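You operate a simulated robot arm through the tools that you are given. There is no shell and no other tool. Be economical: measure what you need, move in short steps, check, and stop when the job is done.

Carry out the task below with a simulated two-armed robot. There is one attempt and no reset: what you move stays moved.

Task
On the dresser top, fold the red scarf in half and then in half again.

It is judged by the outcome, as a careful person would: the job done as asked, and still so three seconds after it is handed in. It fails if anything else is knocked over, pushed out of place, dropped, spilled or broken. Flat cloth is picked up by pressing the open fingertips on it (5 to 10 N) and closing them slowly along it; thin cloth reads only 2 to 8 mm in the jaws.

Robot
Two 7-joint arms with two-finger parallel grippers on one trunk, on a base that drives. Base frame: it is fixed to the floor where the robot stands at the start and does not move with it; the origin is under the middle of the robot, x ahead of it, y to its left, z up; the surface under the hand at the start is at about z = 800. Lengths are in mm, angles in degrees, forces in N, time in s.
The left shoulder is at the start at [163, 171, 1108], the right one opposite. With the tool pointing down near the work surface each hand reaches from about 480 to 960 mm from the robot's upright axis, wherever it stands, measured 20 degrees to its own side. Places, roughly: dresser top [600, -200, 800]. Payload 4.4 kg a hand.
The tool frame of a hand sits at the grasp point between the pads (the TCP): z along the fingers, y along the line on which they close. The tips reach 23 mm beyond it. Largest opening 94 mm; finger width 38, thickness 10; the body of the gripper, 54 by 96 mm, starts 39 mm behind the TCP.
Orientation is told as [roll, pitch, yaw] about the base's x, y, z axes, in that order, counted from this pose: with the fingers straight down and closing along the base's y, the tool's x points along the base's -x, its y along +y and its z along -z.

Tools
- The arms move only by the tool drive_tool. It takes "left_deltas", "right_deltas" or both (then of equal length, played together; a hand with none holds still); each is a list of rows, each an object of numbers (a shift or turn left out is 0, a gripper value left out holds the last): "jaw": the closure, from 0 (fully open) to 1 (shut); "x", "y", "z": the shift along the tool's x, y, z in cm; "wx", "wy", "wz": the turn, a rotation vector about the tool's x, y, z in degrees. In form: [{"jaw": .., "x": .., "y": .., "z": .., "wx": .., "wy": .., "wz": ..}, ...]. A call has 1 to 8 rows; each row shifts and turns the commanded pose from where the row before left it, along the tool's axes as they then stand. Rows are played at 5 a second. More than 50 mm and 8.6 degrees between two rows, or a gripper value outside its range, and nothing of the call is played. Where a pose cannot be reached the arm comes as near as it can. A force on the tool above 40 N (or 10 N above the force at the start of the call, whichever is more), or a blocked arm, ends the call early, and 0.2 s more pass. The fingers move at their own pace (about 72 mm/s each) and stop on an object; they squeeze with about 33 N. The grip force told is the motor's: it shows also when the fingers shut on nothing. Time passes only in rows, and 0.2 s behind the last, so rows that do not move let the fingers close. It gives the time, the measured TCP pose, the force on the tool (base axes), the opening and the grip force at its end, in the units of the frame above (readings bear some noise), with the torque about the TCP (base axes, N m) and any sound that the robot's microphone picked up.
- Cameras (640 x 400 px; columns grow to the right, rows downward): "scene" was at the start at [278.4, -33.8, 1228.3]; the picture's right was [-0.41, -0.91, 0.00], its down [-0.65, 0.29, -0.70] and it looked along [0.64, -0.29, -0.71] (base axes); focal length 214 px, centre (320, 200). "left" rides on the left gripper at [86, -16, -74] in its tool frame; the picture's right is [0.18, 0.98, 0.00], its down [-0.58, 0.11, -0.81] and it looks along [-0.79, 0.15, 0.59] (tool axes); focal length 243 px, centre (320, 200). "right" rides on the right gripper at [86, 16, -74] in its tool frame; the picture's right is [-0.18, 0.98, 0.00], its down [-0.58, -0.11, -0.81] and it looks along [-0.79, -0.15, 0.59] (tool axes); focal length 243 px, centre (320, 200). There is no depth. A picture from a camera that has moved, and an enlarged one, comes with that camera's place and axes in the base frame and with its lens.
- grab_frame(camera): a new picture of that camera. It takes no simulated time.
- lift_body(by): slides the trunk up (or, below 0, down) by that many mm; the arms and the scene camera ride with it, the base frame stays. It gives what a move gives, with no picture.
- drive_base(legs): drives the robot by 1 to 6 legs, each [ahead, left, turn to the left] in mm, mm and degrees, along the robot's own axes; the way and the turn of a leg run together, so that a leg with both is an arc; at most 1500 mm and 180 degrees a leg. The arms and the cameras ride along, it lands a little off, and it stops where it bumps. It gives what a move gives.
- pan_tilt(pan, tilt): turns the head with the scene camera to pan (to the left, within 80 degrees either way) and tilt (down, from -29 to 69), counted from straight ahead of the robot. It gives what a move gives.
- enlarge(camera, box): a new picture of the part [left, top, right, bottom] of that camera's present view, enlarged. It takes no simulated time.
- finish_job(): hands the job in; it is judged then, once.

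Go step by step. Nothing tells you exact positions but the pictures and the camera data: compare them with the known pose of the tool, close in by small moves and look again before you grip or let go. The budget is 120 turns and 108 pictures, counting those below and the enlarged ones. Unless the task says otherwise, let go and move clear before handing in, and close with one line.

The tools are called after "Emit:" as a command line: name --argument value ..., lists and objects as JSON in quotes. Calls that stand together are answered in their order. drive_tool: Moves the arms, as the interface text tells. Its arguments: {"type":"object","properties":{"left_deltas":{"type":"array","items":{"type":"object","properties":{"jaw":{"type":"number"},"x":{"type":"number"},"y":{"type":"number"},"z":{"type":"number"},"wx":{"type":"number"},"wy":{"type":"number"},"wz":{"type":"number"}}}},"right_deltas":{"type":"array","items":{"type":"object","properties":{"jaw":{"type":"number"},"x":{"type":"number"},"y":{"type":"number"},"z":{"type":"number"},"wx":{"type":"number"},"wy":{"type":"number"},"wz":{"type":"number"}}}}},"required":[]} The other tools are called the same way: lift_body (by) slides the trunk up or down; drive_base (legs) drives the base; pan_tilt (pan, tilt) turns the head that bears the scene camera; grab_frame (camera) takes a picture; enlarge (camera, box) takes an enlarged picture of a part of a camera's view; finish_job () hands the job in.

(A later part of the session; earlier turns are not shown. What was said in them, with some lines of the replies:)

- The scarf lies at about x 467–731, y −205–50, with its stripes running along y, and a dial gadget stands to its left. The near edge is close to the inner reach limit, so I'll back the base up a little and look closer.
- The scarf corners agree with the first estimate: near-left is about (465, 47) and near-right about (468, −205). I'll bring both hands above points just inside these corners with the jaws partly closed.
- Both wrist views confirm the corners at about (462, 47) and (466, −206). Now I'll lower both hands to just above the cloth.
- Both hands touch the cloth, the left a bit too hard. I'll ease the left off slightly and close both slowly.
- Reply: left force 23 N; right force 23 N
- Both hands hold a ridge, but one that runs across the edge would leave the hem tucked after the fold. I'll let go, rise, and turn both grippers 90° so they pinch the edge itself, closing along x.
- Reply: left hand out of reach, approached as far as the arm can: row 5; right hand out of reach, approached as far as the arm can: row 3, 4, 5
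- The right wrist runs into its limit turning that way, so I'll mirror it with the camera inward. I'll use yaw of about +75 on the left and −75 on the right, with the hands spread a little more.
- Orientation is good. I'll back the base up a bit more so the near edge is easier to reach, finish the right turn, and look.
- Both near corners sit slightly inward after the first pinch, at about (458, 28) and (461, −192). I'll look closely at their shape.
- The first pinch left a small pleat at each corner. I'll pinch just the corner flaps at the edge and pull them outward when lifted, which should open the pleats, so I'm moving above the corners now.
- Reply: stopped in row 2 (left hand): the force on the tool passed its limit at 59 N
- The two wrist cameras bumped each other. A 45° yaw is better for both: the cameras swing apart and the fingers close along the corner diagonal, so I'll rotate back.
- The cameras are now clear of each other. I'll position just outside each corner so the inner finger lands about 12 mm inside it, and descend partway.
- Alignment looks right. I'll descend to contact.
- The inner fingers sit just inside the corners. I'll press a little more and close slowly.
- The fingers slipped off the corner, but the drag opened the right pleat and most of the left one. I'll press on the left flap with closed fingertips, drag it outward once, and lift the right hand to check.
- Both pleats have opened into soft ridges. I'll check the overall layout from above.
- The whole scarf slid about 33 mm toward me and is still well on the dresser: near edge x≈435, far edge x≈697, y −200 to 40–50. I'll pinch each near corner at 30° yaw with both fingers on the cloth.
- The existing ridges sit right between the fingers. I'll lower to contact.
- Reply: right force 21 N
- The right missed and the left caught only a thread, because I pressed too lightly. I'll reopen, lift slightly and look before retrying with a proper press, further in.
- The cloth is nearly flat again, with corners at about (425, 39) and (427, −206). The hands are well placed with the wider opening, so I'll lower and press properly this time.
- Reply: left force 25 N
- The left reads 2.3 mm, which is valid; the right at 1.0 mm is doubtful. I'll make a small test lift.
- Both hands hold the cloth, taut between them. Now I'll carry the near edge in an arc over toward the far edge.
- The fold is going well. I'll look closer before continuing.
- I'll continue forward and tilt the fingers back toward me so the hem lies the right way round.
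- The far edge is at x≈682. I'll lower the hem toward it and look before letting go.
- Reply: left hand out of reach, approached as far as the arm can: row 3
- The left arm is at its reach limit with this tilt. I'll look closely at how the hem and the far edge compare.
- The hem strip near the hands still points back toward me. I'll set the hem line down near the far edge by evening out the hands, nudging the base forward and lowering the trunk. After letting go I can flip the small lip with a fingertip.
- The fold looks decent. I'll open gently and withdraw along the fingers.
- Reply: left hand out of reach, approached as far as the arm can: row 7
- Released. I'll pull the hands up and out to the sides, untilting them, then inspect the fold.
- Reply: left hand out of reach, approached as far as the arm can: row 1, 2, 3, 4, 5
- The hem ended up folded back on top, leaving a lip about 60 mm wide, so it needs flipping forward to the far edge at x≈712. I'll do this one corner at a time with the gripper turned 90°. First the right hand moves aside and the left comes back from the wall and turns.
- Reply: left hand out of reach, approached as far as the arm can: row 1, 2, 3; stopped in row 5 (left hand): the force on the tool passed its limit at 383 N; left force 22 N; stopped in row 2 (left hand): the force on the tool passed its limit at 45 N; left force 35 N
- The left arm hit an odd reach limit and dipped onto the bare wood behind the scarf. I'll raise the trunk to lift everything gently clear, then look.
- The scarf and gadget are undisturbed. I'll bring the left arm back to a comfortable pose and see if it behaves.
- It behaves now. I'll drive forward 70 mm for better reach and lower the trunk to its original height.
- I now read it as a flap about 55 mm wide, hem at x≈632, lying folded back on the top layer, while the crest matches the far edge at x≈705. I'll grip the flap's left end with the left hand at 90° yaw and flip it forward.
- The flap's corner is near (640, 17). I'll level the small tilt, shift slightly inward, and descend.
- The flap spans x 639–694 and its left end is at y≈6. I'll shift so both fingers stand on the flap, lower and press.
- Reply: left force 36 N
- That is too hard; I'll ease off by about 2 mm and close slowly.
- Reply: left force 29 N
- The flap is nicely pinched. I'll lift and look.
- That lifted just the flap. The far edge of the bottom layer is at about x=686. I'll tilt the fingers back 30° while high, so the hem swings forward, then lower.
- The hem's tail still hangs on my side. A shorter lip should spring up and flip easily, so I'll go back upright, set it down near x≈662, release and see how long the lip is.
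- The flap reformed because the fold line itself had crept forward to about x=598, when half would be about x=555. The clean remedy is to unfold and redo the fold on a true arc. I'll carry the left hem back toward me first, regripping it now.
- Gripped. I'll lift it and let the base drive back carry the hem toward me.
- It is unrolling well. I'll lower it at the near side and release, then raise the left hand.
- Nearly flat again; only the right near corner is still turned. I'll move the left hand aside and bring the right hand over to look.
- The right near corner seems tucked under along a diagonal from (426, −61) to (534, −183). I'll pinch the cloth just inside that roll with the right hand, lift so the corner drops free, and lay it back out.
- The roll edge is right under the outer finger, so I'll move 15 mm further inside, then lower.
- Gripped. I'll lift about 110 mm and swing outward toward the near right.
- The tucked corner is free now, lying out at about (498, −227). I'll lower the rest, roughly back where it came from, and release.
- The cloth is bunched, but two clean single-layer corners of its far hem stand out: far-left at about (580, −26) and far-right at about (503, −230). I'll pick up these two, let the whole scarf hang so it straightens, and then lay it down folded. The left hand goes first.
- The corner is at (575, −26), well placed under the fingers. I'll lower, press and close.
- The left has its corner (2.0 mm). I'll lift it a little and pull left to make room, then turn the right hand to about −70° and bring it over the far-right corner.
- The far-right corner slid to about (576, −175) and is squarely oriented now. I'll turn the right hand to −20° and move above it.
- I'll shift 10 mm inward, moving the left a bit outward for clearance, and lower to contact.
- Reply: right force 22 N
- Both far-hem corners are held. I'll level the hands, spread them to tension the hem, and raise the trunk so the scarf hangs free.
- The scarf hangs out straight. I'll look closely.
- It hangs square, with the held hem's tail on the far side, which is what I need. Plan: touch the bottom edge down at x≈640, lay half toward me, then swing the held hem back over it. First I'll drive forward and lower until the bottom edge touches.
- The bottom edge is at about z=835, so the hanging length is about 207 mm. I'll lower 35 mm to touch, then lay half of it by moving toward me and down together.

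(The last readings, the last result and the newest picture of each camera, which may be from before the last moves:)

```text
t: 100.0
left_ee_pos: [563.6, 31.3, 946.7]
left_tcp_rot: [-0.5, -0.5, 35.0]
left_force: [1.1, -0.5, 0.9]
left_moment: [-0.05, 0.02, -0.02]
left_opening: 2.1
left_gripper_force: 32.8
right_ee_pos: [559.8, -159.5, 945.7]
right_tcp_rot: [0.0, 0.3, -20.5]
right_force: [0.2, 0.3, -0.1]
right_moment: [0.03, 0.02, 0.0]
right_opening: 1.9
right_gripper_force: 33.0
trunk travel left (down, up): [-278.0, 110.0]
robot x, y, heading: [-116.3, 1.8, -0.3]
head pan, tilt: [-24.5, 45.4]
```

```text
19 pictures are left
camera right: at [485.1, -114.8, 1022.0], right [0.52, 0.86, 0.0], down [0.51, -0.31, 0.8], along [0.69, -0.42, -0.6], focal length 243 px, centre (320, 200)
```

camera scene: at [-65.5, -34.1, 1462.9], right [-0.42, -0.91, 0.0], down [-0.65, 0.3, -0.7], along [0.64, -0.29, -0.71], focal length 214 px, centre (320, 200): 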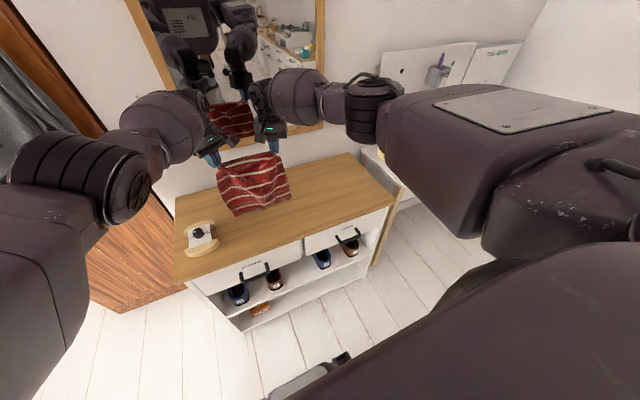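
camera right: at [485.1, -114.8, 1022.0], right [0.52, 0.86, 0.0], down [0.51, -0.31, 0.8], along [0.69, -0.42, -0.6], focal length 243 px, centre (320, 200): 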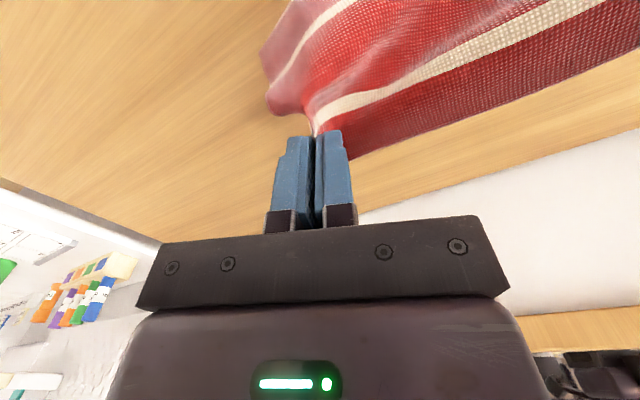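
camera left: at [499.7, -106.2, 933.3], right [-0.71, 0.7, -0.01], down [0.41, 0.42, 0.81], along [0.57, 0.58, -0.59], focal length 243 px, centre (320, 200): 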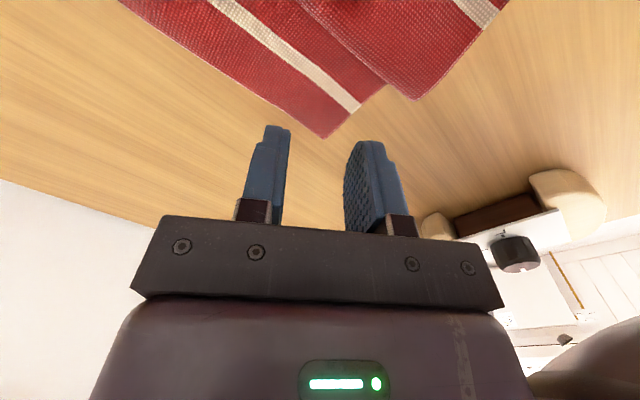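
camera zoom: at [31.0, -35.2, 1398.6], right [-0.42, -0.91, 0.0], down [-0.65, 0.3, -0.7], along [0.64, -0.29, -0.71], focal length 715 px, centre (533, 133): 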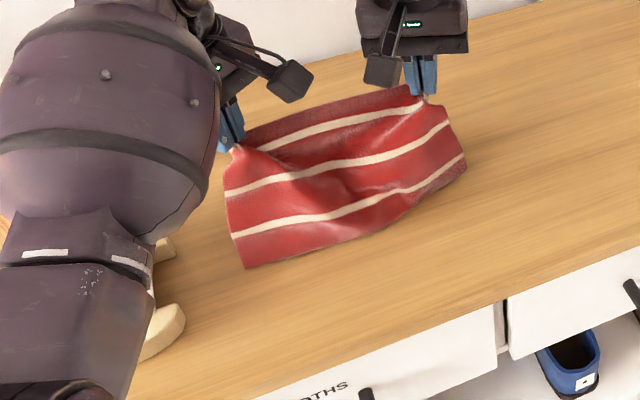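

The lower part lies behind, and the bend is now about 160 mm from the held hem. I'll lay another 30 mm to reach half, then arc the hem forward over it.

Emit:
drive_tool --left_deltas '[{"x": 1.23, "y": 0.86, "z": 1.5}, {"x": 1.23, "y": 0.86, "z": 1.5}, {}, {"x": -1.88, "y": -1.32, "z": 1.1}, {"x": -1.64, "y": -1.15, "z": 2.0}, {"x": -1.23, "y": -0.86, "z": 2.5}, {}]' --right_deltas '[{"x": 1.4, "y": -0.52, "z": 1.5}, {"x": 1.4, "y": -0.52, "z": 1.5}, {}, {"x": -2.15, "y": 0.8, "z": 1.1}, {"x": -1.87, "y": 0.7, "z": 2.0}, {"x": -1.4, "y": 0.52, "z": 2.5}, {}]'

Emit:
enlarge --camera "scene" --box '[160, 160, 352, 280]'

Emit:
grab_frame --camera "right"

```text
t: 101.6
left_ee_pos: [591.8, 31.9, 860.9]
left_tcp_rot: [-0.4, -0.4, 35.1]
left_force: [-0.6, 0.2, 0.6]
left_moment: [0.01, -0.01, 0.0]
left_opening: 2.1
left_gripper_force: 33.3
right_ee_pos: [589.1, -157.1, 860.2]
right_tcp_rot: [0.1, 0.3, -20.5]
right_force: [0.2, 0.7, 0.7]
right_moment: [0.02, 0.0, 0.05]
right_opening: 1.8
right_gripper_force: 33.4
trunk travel left (down, up): [-278.0, 110.0]
robot x, y, heading: [-118.6, 0.0, -0.2]
head pan, tilt: [-24.5, 45.4]
```

```text
3.33 times, centred on (256, 220) of scene
camera zoom: at [30.3, -35.0, 1398.8], right [-0.42, -0.91, 0.0], down [-0.65, 0.3, -0.7], along [0.64, -0.29, -0.71], focal length 715 px, centre (533, 133)
```

zoom: 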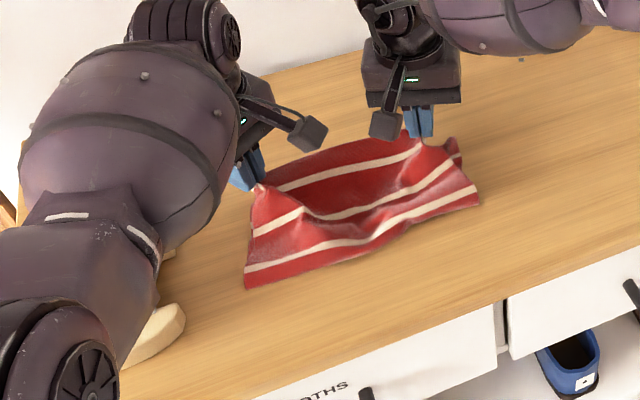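

```text
17 pictures are left
camera right: at [514.4, -112.5, 935.6], right [0.52, 0.86, 0.0], down [0.51, -0.31, 0.8], along [0.69, -0.41, -0.6], focal length 243 px, centre (320, 200)
```

right: 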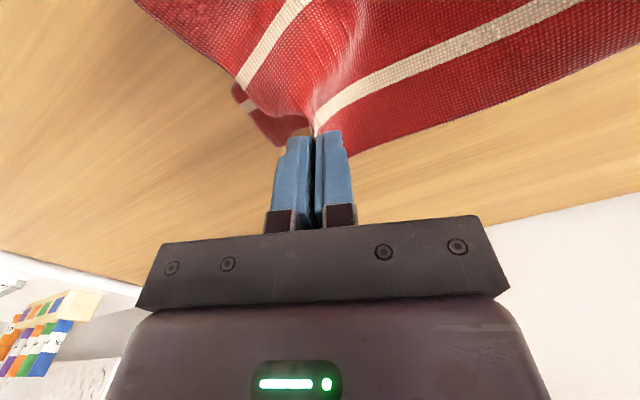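

It folds properly now: the fold line is at x≈494 and the hem is heading for x≈620. I'll lower it onto the bottom layer and release gently.

Emit:
drive_tool --left_deltas '[{"x": -0.2, "y": -0.14, "z": 1.2}, {"x": -0.2, "y": -0.14, "z": 1.2}, {"z": 0.8}, {}, {"jaw": 0.92}, {"jaw": 0.82}, {"jaw": 0.72}, {}]' --right_deltas '[{"x": -0.23, "y": 0.09, "z": 1.2}, {"x": -0.23, "y": 0.09, "z": 1.2}, {"z": 0.8}, {}, {"jaw": 0.92}, {"jaw": 0.82}, {"jaw": 0.72}, {}]'

Emit:
drive_tool --left_deltas '[{"z": -1.5}, {"z": -2.5}, {"z": -4}, {"z": -4}, {"y": 4}, {"y": 4}]' --right_deltas '[{"z": -1.5}, {"z": -2.5}, {"z": -4}, {"z": -4}, {"y": -4}, {"y": -4}]'

Emit:
enlarge --camera "scene" --box '[180, 160, 340, 260]'

```text
t: 103.4
left_ee_pos: [596.8, 31.2, 828.5]
left_tcp_rot: [-0.4, -0.2, 35.0]
left_force: [-0.4, 0.1, -0.3]
left_moment: [0.0, -0.01, 0.01]
left_opening: 26.2
left_gripper_force: 0.0
right_ee_pos: [593.9, -156.2, 826.6]
right_tcp_rot: [0.2, 0.2, -20.5]
right_force: [-0.4, -0.5, 0.7]
right_moment: [0.0, 0.01, 0.0]
right_opening: 26.1
right_gripper_force: 0.0
trunk travel left (down, up): [-278.0, 110.0]
robot x, y, heading: [-117.0, -0.2, -0.1]
head pan, tilt: [-24.5, 45.4]
```

```text
t: 104.8
left_ee_pos: [549.0, 97.0, 946.7]
left_tcp_rot: [-0.4, -0.4, 35.0]
left_force: [-0.9, -0.3, -0.2]
left_moment: [0.01, 0.02, 0.02]
left_opening: 26.4
left_gripper_force: 0.1
right_ee_pos: [566.4, -232.8, 947.4]
right_tcp_rot: [0.1, 0.3, -20.4]
right_force: [-0.1, 0.1, 0.2]
right_moment: [-0.01, 0.0, 0.0]
right_opening: 26.1
right_gripper_force: 0.0
trunk travel left (down, up): [-278.0, 110.0]
robot x, y, heading: [-116.0, -1.2, 0.1]
head pan, tilt: [-24.5, 45.4]
```

```text
4.00 times, centred on (260, 210) of scene
camera zoom: at [30.3, -35.0, 1398.7], right [-0.42, -0.91, 0.0], down [-0.65, 0.3, -0.7], along [0.64, -0.29, -0.71], focal length 858 px, centre (560, 160)
```

zoom: 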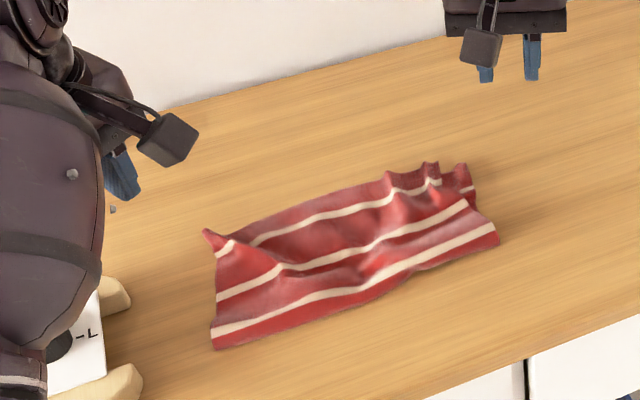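

Now that is a clean half fold: about x 494–618, y −188 to 60. For the second fold I'll bring the right half over to the left, with the fold line at y≈−64. I'll start at the near-right corner, where both layers are joined, with the right hand alone and the left hand parked away.

Emit:
drive_tool --left_deltas '[{"x": -0.47, "y": 4.15, "z": -2}, {"x": -0.47, "y": 4.15, "z": -2}, {"x": -0.47, "y": 4.15, "z": -1}, {}, {}, {}, {}]' --right_deltas '[{"wz": -6.8, "jaw": 0.72}, {"wz": -6.8}, {"wz": -6.8}, {"x": 2.45, "y": 3.35}, {"x": 2.45, "y": 3.35}, {"z": 4.2}, {"z": 4.2}]'

Emit:
grab_frame --camera "right"

```text
t: 105.4
left_ee_pos: [531.3, 215.4, 1011.7]
left_tcp_rot: [13.4, -14.6, 28.9]
left_force: [-0.9, -0.4, 0.7]
left_moment: [-0.01, 0.02, -0.02]
left_opening: 26.5
left_gripper_force: 0.0
right_ee_pos: [567.4, -232.9, 946.1]
right_tcp_rot: [0.1, 0.3, -7.9]
right_force: [0.3, 0.3, 0.1]
right_moment: [-0.04, 0.01, 0.0]
right_opening: 26.0
right_gripper_force: 0.1
trunk travel left (down, up): [-278.0, 110.0]
robot x, y, heading: [-116.0, 0.0, -0.5]
head pan, tilt: [-24.5, 45.4]
stopped in row 3 (left hand): the arm was blocked; the commanded pose is now the measured one
```

```text
15 pictures are left
camera right: at [484.8, -206.4, 1022.7], right [0.32, 0.95, 0.0], down [0.57, -0.19, 0.8], along [0.76, -0.25, -0.6], focal length 243 px, centre (320, 200)
```

right: 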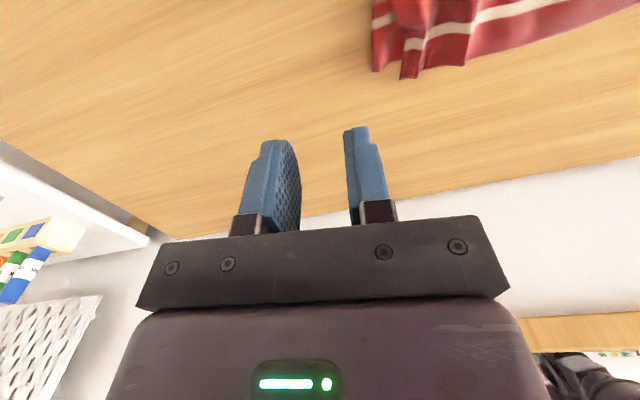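

The left arm stopped at a joint limit but is parked high and clear. I'll go on with the right hand alone.

Emit:
drive_tool --right_deltas '[{"wz": -7.9}, {"x": 2.5, "y": 3.35}, {"x": 2.5, "y": 3.35}, {"z": 4.2}, {"z": 4.2}]'

Emit:
grab_frame --camera "right"

```text
t: 106.6
left_ee_pos: [531.4, 216.0, 1012.2]
left_tcp_rot: [13.2, -14.5, 28.9]
left_force: [0.7, 0.5, -0.4]
left_moment: [-0.05, 0.01, -0.01]
left_opening: 26.4
left_gripper_force: 0.0
right_ee_pos: [518.2, -164.4, 862.5]
right_tcp_rot: [0.1, 0.2, 0.1]
right_force: [0.1, -0.4, -0.1]
right_moment: [0.01, 0.03, 0.0]
right_opening: 26.1
right_gripper_force: 0.1
trunk travel left (down, up): [-278.0, 110.0]
robot x, y, heading: [-119.4, -1.5, -0.4]
head pan, tilt: [-24.5, 45.4]
```

```text
14 pictures are left
camera right: at [433.4, -150.2, 938.3], right [0.18, 0.98, 0.0], down [0.58, -0.11, 0.8], along [0.79, -0.15, -0.6], focal length 243 px, centre (320, 200)
```

right: 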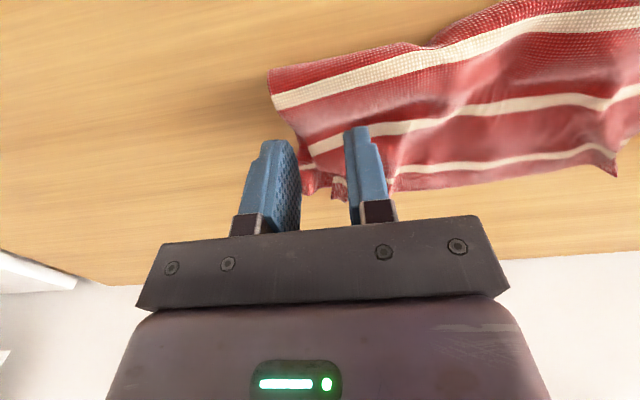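

The near-right fold corner is at (493, −190) and the right edge at y≈−188, so the fingers are well placed. I'll lower.

Emit:
drive_tool --right_deltas '[{"z": 2}, {"z": 1.2}, {"z": 0.3}, {"z": 0.2}, {}]'

```text
t: 107.8
left_ee_pos: [532.0, 216.2, 1012.4]
left_tcp_rot: [13.3, -14.5, 28.9]
left_force: [0.0, 0.1, 0.6]
left_moment: [0.0, -0.04, 0.01]
left_opening: 26.3
left_gripper_force: 0.0
right_ee_pos: [517.1, -166.4, 824.4]
right_tcp_rot: [0.1, 0.3, 0.1]
right_force: [-0.6, -0.1, -0.5]
right_moment: [-0.02, 0.01, -0.01]
right_opening: 26.3
right_gripper_force: 0.1
trunk travel left (down, up): [-278.0, 110.0]
robot x, y, heading: [-119.5, 1.9, 0.2]
head pan, tilt: [-24.5, 45.4]
```

Emit:
drive_tool --right_deltas '[{"z": 0.3}, {"z": 0.1}, {"jaw": 0.78}, {"jaw": 0.83}, {"jaw": 0.88}, {"jaw": 0.93}, {"jaw": 1.0}, {"jaw": 1.0}]'

```text
t: 109.6
left_ee_pos: [529.8, 217.3, 1013.3]
left_tcp_rot: [13.3, -14.7, 29.0]
left_force: [0.2, 0.4, -0.1]
left_moment: [0.02, 0.01, -0.01]
left_opening: 26.1
left_gripper_force: 0.2
right_ee_pos: [516.7, -165.8, 823.8]
right_tcp_rot: [0.2, 0.0, 0.0]
right_force: [2.9, -1.8, 29.3]
right_moment: [-0.14, -0.07, 0.08]
right_opening: 2.1
right_gripper_force: 33.0
trunk travel left (down, up): [-278.0, 110.0]
robot x, y, heading: [-119.6, 0.2, -0.2]
head pan, tilt: [-24.5, 45.4]
```

Gripped (2.1 mm). I'll carry it in an arc over to the left.

Emit:
drive_tool --right_deltas '[{"y": 0.3, "z": -4}, {"y": 2, "z": -3.2}, {"y": 3.8, "z": -1.8}, {"y": 4.2, "z": -0.4}, {"y": 4.2, "z": 0.8}, {"y": 3.2, "z": 2.2}, {}]'

Emit:
enlarge --camera "scene" --box '[180, 160, 340, 260]'

```text
t: 111.2
left_ee_pos: [530.5, 216.2, 1012.0]
left_tcp_rot: [13.2, -14.6, 28.8]
left_force: [0.5, -0.4, 0.5]
left_moment: [0.0, 0.01, 0.02]
left_opening: 26.1
left_gripper_force: 0.0
right_ee_pos: [514.9, 9.8, 886.1]
right_tcp_rot: [0.1, 0.2, 0.0]
right_force: [-0.2, 0.2, 0.4]
right_moment: [0.02, -0.02, 0.0]
right_opening: 1.6
right_gripper_force: 33.2
trunk travel left (down, up): [-278.0, 110.0]
robot x, y, heading: [-117.5, -2.5, -0.4]
head pan, tilt: [-24.5, 45.4]
```

```text
4.00 times, centred on (260, 210) of scene
camera zoom: at [30.8, -35.4, 1398.7], right [-0.42, -0.91, 0.0], down [-0.65, 0.3, -0.7], along [0.64, -0.29, -0.71], focal length 858 px, centre (560, 160)
```

zoom: 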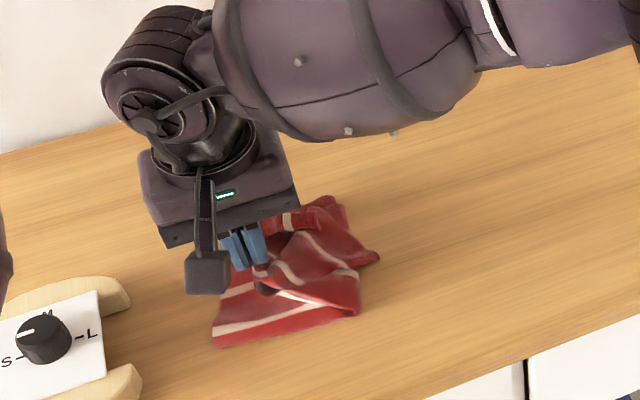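

The fold is coming over nicely. I'll set it down on the left side, release and retreat to look.

Emit:
drive_tool --right_deltas '[{"y": 2, "z": 2.5}, {"y": 0.6, "z": 2.0}, {"z": 0.8}, {"jaw": 0.9}, {"jaw": 0.78}, {"z": -2}, {"z": -4}, {"z": -4}]'

Emit:
drive_tool --right_deltas '[{"y": -4.8}, {"y": -4.8}, {"y": -4.8}, {"y": -4.8}, {"y": -4.8}]'

Emit:
enlarge --camera "scene" --box '[196, 180, 324, 260]'

```text
t: 113.0
left_ee_pos: [530.7, 216.7, 1012.9]
left_tcp_rot: [13.2, -14.5, 28.9]
left_force: [-0.1, 1.1, -0.2]
left_moment: [0.0, 0.01, 0.01]
left_opening: 26.2
left_gripper_force: 0.0
right_ee_pos: [515.0, 36.6, 932.6]
right_tcp_rot: [0.1, 0.2, 0.1]
right_force: [1.0, -0.6, 0.6]
right_moment: [-0.01, -0.01, -0.01]
right_opening: 20.9
right_gripper_force: 0.1
trunk travel left (down, up): [-278.0, 110.0]
robot x, y, heading: [-119.8, -6.1, -0.2]
head pan, tilt: [-24.5, 45.4]
```

```text
t: 114.2
left_ee_pos: [531.2, 214.3, 1013.7]
left_tcp_rot: [13.3, -14.7, 28.9]
left_force: [0.2, 0.1, -0.4]
left_moment: [0.01, 0.04, 0.01]
left_opening: 26.2
left_gripper_force: 0.0
right_ee_pos: [512.6, -205.5, 933.8]
right_tcp_rot: [0.2, 0.1, 0.1]
right_force: [-0.5, -0.8, -0.6]
right_moment: [0.04, -0.01, 0.01]
right_opening: 20.7
right_gripper_force: 0.1
trunk travel left (down, up): [-278.0, 110.0]
robot x, y, heading: [-118.5, -3.1, 0.1]
head pan, tilt: [-24.5, 45.4]
```

```text
5.00 times, centred on (260, 220) of scene
camera zoom: at [30.7, -36.1, 1398.6], right [-0.42, -0.91, 0.0], down [-0.65, 0.3, -0.7], along [0.64, -0.29, -0.71], focal length 1072 px, centre (620, 100)
```

zoom: 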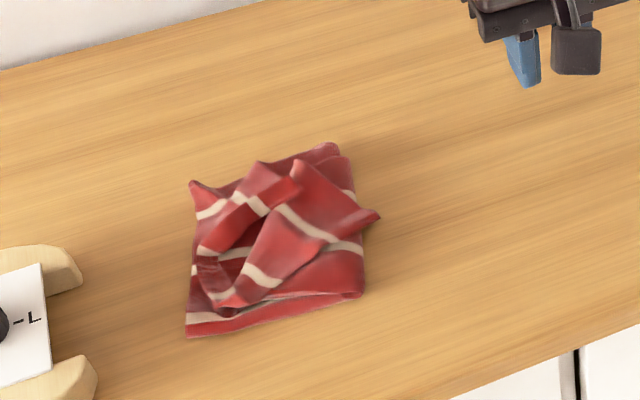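

The footprint is now about 130 × 115 mm, but the top is rumpled and one far-right corner still sticks out on the right, near (529, −76). I'll look closer with the right wrist camera before tidying.

Emit:
drive_tool --right_deltas '[{"x": 1.0, "y": 4}, {"x": 1.0, "y": 4}, {"x": 1.0, "y": 2}]'

Emit:
enlarge --camera "right" --box '[260, 0, 580, 200]'

```text
t: 115.0
left_ee_pos: [529.9, 215.4, 1013.1]
left_tcp_rot: [13.3, -14.6, 28.9]
left_force: [-1.5, -0.8, 0.3]
left_moment: [0.0, 0.04, 0.01]
left_opening: 26.3
left_gripper_force: 0.1
right_ee_pos: [484.0, -103.3, 935.2]
right_tcp_rot: [0.1, 0.3, 0.0]
right_force: [0.6, 1.0, 0.8]
right_moment: [0.01, -0.03, 0.02]
right_opening: 20.7
right_gripper_force: 0.0
trunk travel left (down, up): [-278.0, 110.0]
robot x, y, heading: [-115.9, -1.7, -0.3]
head pan, tilt: [-24.5, 45.4]
```

```text
2.00 times, centred on (420, 100) of right
camera zoom: at [400.0, -88.3, 1010.3], right [0.18, 0.98, 0.0], down [0.59, -0.11, 0.8], along [0.79, -0.15, -0.6], focal length 485 px, centre (120, 400)
```

zoom: 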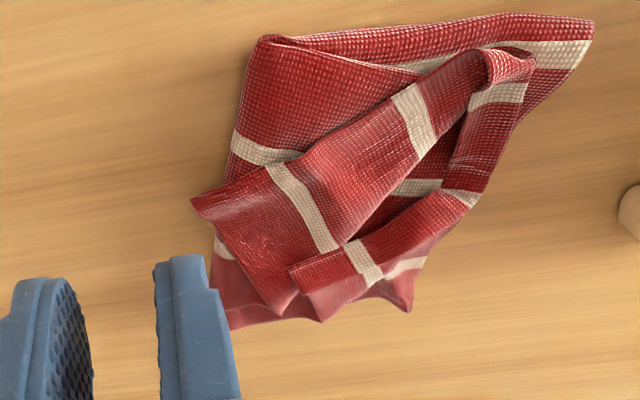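

Two far-right corners still need to go to the far left: P at about (522, −79) and Q at about (566, −34). I'll pick P starting at −60° yaw, so I can swing it around to the far-left corner near (612, 38).

Emit:
drive_tool --right_deltas '[{"wz": 7.5}, {"wz": 7.5}, {"wz": 7.5}, {"wz": 7.5}, {"wz": 7.5}, {"wz": 7.5}, {"wz": 7.5}, {"wz": 7.5}]'

Emit:
drive_tool --right_deltas '[{"x": 0.9, "y": 3.64}, {"x": 0.9, "y": 3.64}, {"z": 4}, {"z": 3}, {"z": 1.5}, {}]'

Emit:
grab_frame --camera "right"

```text
t: 116.8
left_ee_pos: [532.4, 217.8, 1012.4]
left_tcp_rot: [13.3, -14.6, 28.9]
left_force: [-0.1, 1.1, -0.3]
left_moment: [-0.01, -0.02, -0.02]
left_opening: 26.3
left_gripper_force: 0.1
right_ee_pos: [487.5, -102.2, 932.9]
right_tcp_rot: [-0.2, 0.3, -60.1]
right_force: [0.6, -0.1, 0.5]
right_moment: [0.0, -0.01, 0.0]
right_opening: 20.8
right_gripper_force: 0.0
trunk travel left (down, up): [-278.0, 110.0]
robot x, y, heading: [-118.9, 0.5, -0.0]
head pan, tilt: [-24.5, 45.4]
```

```text
t: 118.2
left_ee_pos: [532.0, 215.5, 1012.2]
left_tcp_rot: [13.3, -14.6, 28.9]
left_force: [0.9, 0.1, 0.1]
left_moment: [0.05, 0.0, 0.0]
left_opening: 26.3
left_gripper_force: 0.1
right_ee_pos: [541.3, -50.4, 849.4]
right_tcp_rot: [-0.2, 0.2, -60.0]
right_force: [-0.6, -0.8, -1.3]
right_moment: [0.03, -0.02, -0.02]
right_opening: 20.9
right_gripper_force: 0.0
trunk travel left (down, up): [-278.0, 110.0]
robot x, y, heading: [-117.3, -2.5, -0.1]
head pan, tilt: [-24.5, 45.4]
```

```text
10 pictures are left
camera right: at [512.9, 31.6, 924.4], right [0.94, 0.33, 0.0], down [0.2, -0.56, 0.8], along [0.27, -0.76, -0.59], focal length 243 px, centre (320, 200)
```

right: 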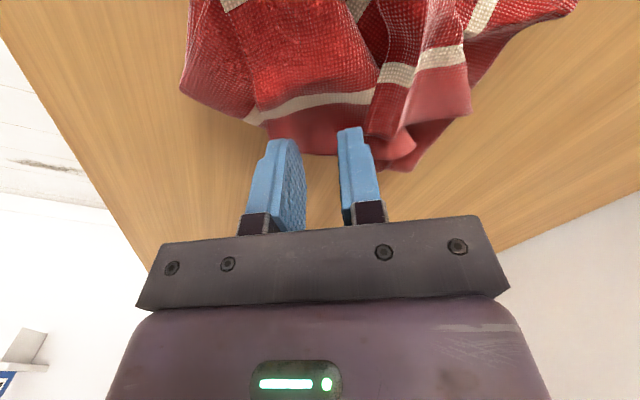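

Emit:
drive_tool --right_deltas '[{"z": 0.8}, {"z": 0.6}, {"z": 0.4}, {}]'

```text
t: 119.2
left_ee_pos: [531.8, 216.8, 1012.0]
left_tcp_rot: [13.3, -14.6, 28.9]
left_force: [0.3, 0.5, 0.4]
left_moment: [0.01, -0.02, 0.02]
left_opening: 26.4
left_gripper_force: 0.1
right_ee_pos: [540.1, -52.0, 830.5]
right_tcp_rot: [-0.3, 0.2, -59.9]
right_force: [-0.1, -0.7, 0.2]
right_moment: [0.01, 0.0, -0.01]
right_opening: 20.9
right_gripper_force: 0.2
trunk travel left (down, up): [-278.0, 110.0]
robot x, y, heading: [-116.5, -1.8, -0.4]
head pan, tilt: [-24.5, 45.4]
```

Emit:
drive_tool --right_deltas '[{"z": 0.3}, {"z": 0.15}, {}]'

```text
t: 120.0
left_ee_pos: [532.6, 215.4, 1012.6]
left_tcp_rot: [13.2, -14.6, 28.8]
left_force: [0.3, 0.5, -0.5]
left_moment: [-0.01, -0.02, -0.03]
left_opening: 26.3
left_gripper_force: 0.1
right_ee_pos: [538.9, -51.0, 826.3]
right_tcp_rot: [-0.2, 0.2, -60.0]
right_force: [-0.1, 1.0, 1.6]
right_moment: [0.06, 0.01, 0.0]
right_opening: 21.0
right_gripper_force: 0.0
trunk travel left (down, up): [-278.0, 110.0]
robot x, y, heading: [-116.9, -0.1, -0.4]
head pan, tilt: [-24.5, 45.4]
```

Light contact. I'll close slowly so that only the top layer is picked.

Emit:
drive_tool --right_deltas '[{"z": 0.1}, {"jaw": 0.82}, {"jaw": 0.86}, {"jaw": 0.9}, {"jaw": 0.95}, {"jaw": 1.0}, {"jaw": 1.0}]'

```text
t: 121.6
left_ee_pos: [530.9, 215.5, 1014.0]
left_tcp_rot: [13.3, -14.5, 28.9]
left_force: [-0.2, 0.3, -0.2]
left_moment: [-0.03, -0.03, -0.01]
left_opening: 26.5
left_gripper_force: 0.1
right_ee_pos: [540.0, -51.2, 826.3]
right_tcp_rot: [-0.1, 0.2, -60.1]
right_force: [-0.4, -0.2, 10.7]
right_moment: [0.03, -0.02, 0.01]
right_opening: 1.5
right_gripper_force: 32.7
trunk travel left (down, up): [-278.0, 110.0]
robot x, y, heading: [-118.4, -0.7, -0.2]
head pan, tilt: [-24.5, 45.4]
```

Gripped. I'll lift it, carry it diagonally toward the far left, set it down and look.

Emit:
drive_tool --right_deltas '[{"z": -3}, {"z": -3.2}, {"x": 0.8, "y": 2.2, "z": -0.5}, {"x": 0.9, "y": 2.3}, {"x": 0.9, "y": 2.3}, {"x": 0.7, "y": 1.2, "z": 1.5}, {"z": 2.2}, {"z": 2.0}]'

Emit:
enlarge --camera "scene" --box '[196, 180, 324, 260]'

```text
t: 123.4
left_ee_pos: [531.5, 216.6, 1012.5]
left_tcp_rot: [13.2, -14.7, 28.9]
left_force: [-0.4, 1.1, -0.1]
left_moment: [-0.02, -0.01, 0.01]
left_opening: 26.3
left_gripper_force: 0.0
right_ee_pos: [580.8, 11.1, 836.6]
right_tcp_rot: [-0.2, 0.3, -59.9]
right_force: [-0.2, 0.5, 0.6]
right_moment: [-0.01, 0.0, 0.01]
right_opening: 1.4
right_gripper_force: 32.6
right hand out of reach, approached as far as the arm can: row 7, 8
trunk travel left (down, up): [-278.0, 110.0]
robot x, y, heading: [-114.9, 1.6, -0.1]
head pan, tilt: [-24.5, 45.4]
```

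```text
5.00 times, centred on (260, 220) of scene
camera zoom: at [31.3, -34.7, 1398.6], right [-0.42, -0.91, 0.0], down [-0.65, 0.3, -0.7], along [0.64, -0.29, -0.71], focal length 1072 px, centre (620, 100)
```

zoom: 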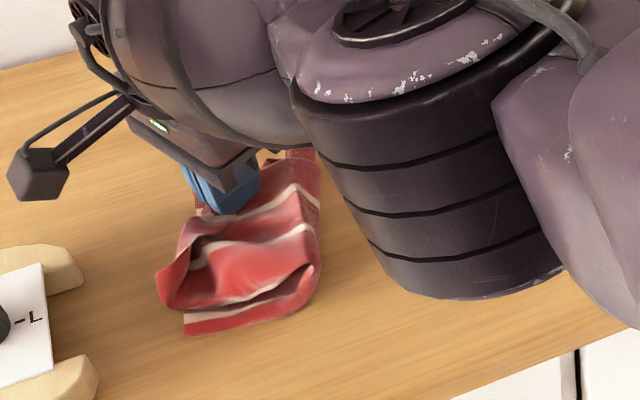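

The outer layer has flipped over neatly. The arm is near a reach limit, so I'll open and retreat upward with the trunk rather than the arm.

Emit:
drive_tool --right_deltas '[{"jaw": 0.92}, {"jaw": 0.84}, {"jaw": 0.76}, {}]'

Emit:
lift_body --by 105

Emit:
drive_tool --right_deltas '[{"x": -3.5, "y": -2}, {"x": -3.5, "y": -2}, {"x": -3.5, "y": -2}, {"x": -3.5, "y": -2}, {"x": -3.5, "y": -2}]'

Emit:
enlarge --camera "scene" --box '[180, 180, 340, 280]'

```text
t: 124.4
left_ee_pos: [531.4, 217.4, 1012.3]
left_tcp_rot: [13.2, -14.5, 28.8]
left_force: [-0.4, 0.4, 0.9]
left_moment: [0.02, 0.02, 0.01]
left_opening: 26.1
left_gripper_force: 0.0
right_ee_pos: [581.2, 11.9, 837.8]
right_tcp_rot: [-0.2, 0.2, -60.0]
right_force: [1.0, -1.5, -0.4]
right_moment: [0.0, 0.02, 0.03]
right_opening: 22.4
right_gripper_force: 0.1
trunk travel left (down, up): [-278.0, 110.0]
robot x, y, heading: [-116.7, -1.6, -0.2]
head pan, tilt: [-24.5, 45.4]
```

```text
t: 125.8
left_ee_pos: [532.9, 229.0, 1121.2]
left_tcp_rot: [14.3, -15.5, 29.4]
left_force: [-0.5, -1.0, 0.2]
left_moment: [-0.02, 0.01, 0.0]
left_opening: 26.1
left_gripper_force: 0.1
right_ee_pos: [585.3, 11.0, 969.9]
right_tcp_rot: [1.8, -1.0, -60.0]
right_force: [0.6, -0.7, 0.1]
right_moment: [0.02, 0.0, 0.01]
right_opening: 22.5
right_gripper_force: 0.1
trunk travel left (down, up): [-383.0, 5.0]
robot x, y, heading: [-117.6, 0.3, -0.1]
head pan, tilt: [-24.5, 45.4]
```

```text
t: 127.0
left_ee_pos: [533.6, 224.8, 1120.3]
left_tcp_rot: [14.5, -15.6, 29.1]
left_force: [0.0, -0.3, 0.5]
left_moment: [-0.01, 0.01, 0.0]
left_opening: 26.4
left_gripper_force: 0.1
right_ee_pos: [587.6, -191.7, 969.0]
right_tcp_rot: [2.0, -0.8, -60.0]
right_force: [0.0, 0.0, 0.3]
right_moment: [0.01, 0.02, 0.0]
right_opening: 22.4
right_gripper_force: 0.1
trunk travel left (down, up): [-383.0, 5.0]
robot x, y, heading: [-118.5, -0.9, -0.4]
head pan, tilt: [-24.5, 45.4]
```

```text
4.00 times, centred on (260, 230) of scene
camera zoom: at [14.0, -36.4, 1505.3], right [-0.42, -0.91, 0.0], down [-0.65, 0.3, -0.7], along [0.64, -0.29, -0.71], focal length 858 px, centre (560, 80)
```

zoom: 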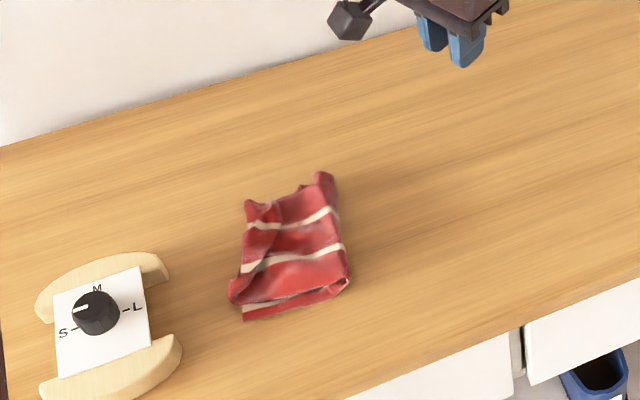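

The scarf is now a compact rectangle of about a quarter of its size. I'll take a closer look.

Emit:
enlarge --camera "scene" --box '[228, 215, 276, 265]'

```text
8.00 times, centred on (252, 240) of scene
camera zoom: at [14.0, -36.4, 1505.3], right [-0.42, -0.91, 0.0], down [-0.65, 0.3, -0.7], along [0.64, -0.29, -0.71], focal length 1716 px, centre (864, -120)
```

zoom: 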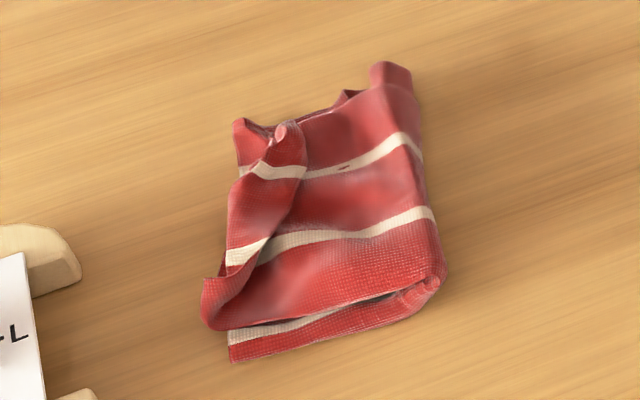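

The scarf is folded to a neat quarter, with its edges roughly aligned and only a small turned lip. The gadget is untouched and both hands are clear, so I'm handing it in.

Emit:
finish_job

```text
The job is handed in.
```

The red scarf is folded in half and then in half again on the dresser top. It isn't crisp: a lip of about 25 mm is turned back along the left edge, the near edges are slightly offset, and the top is a little wrinkled. In the last picture nothing else on the dresser had moved.
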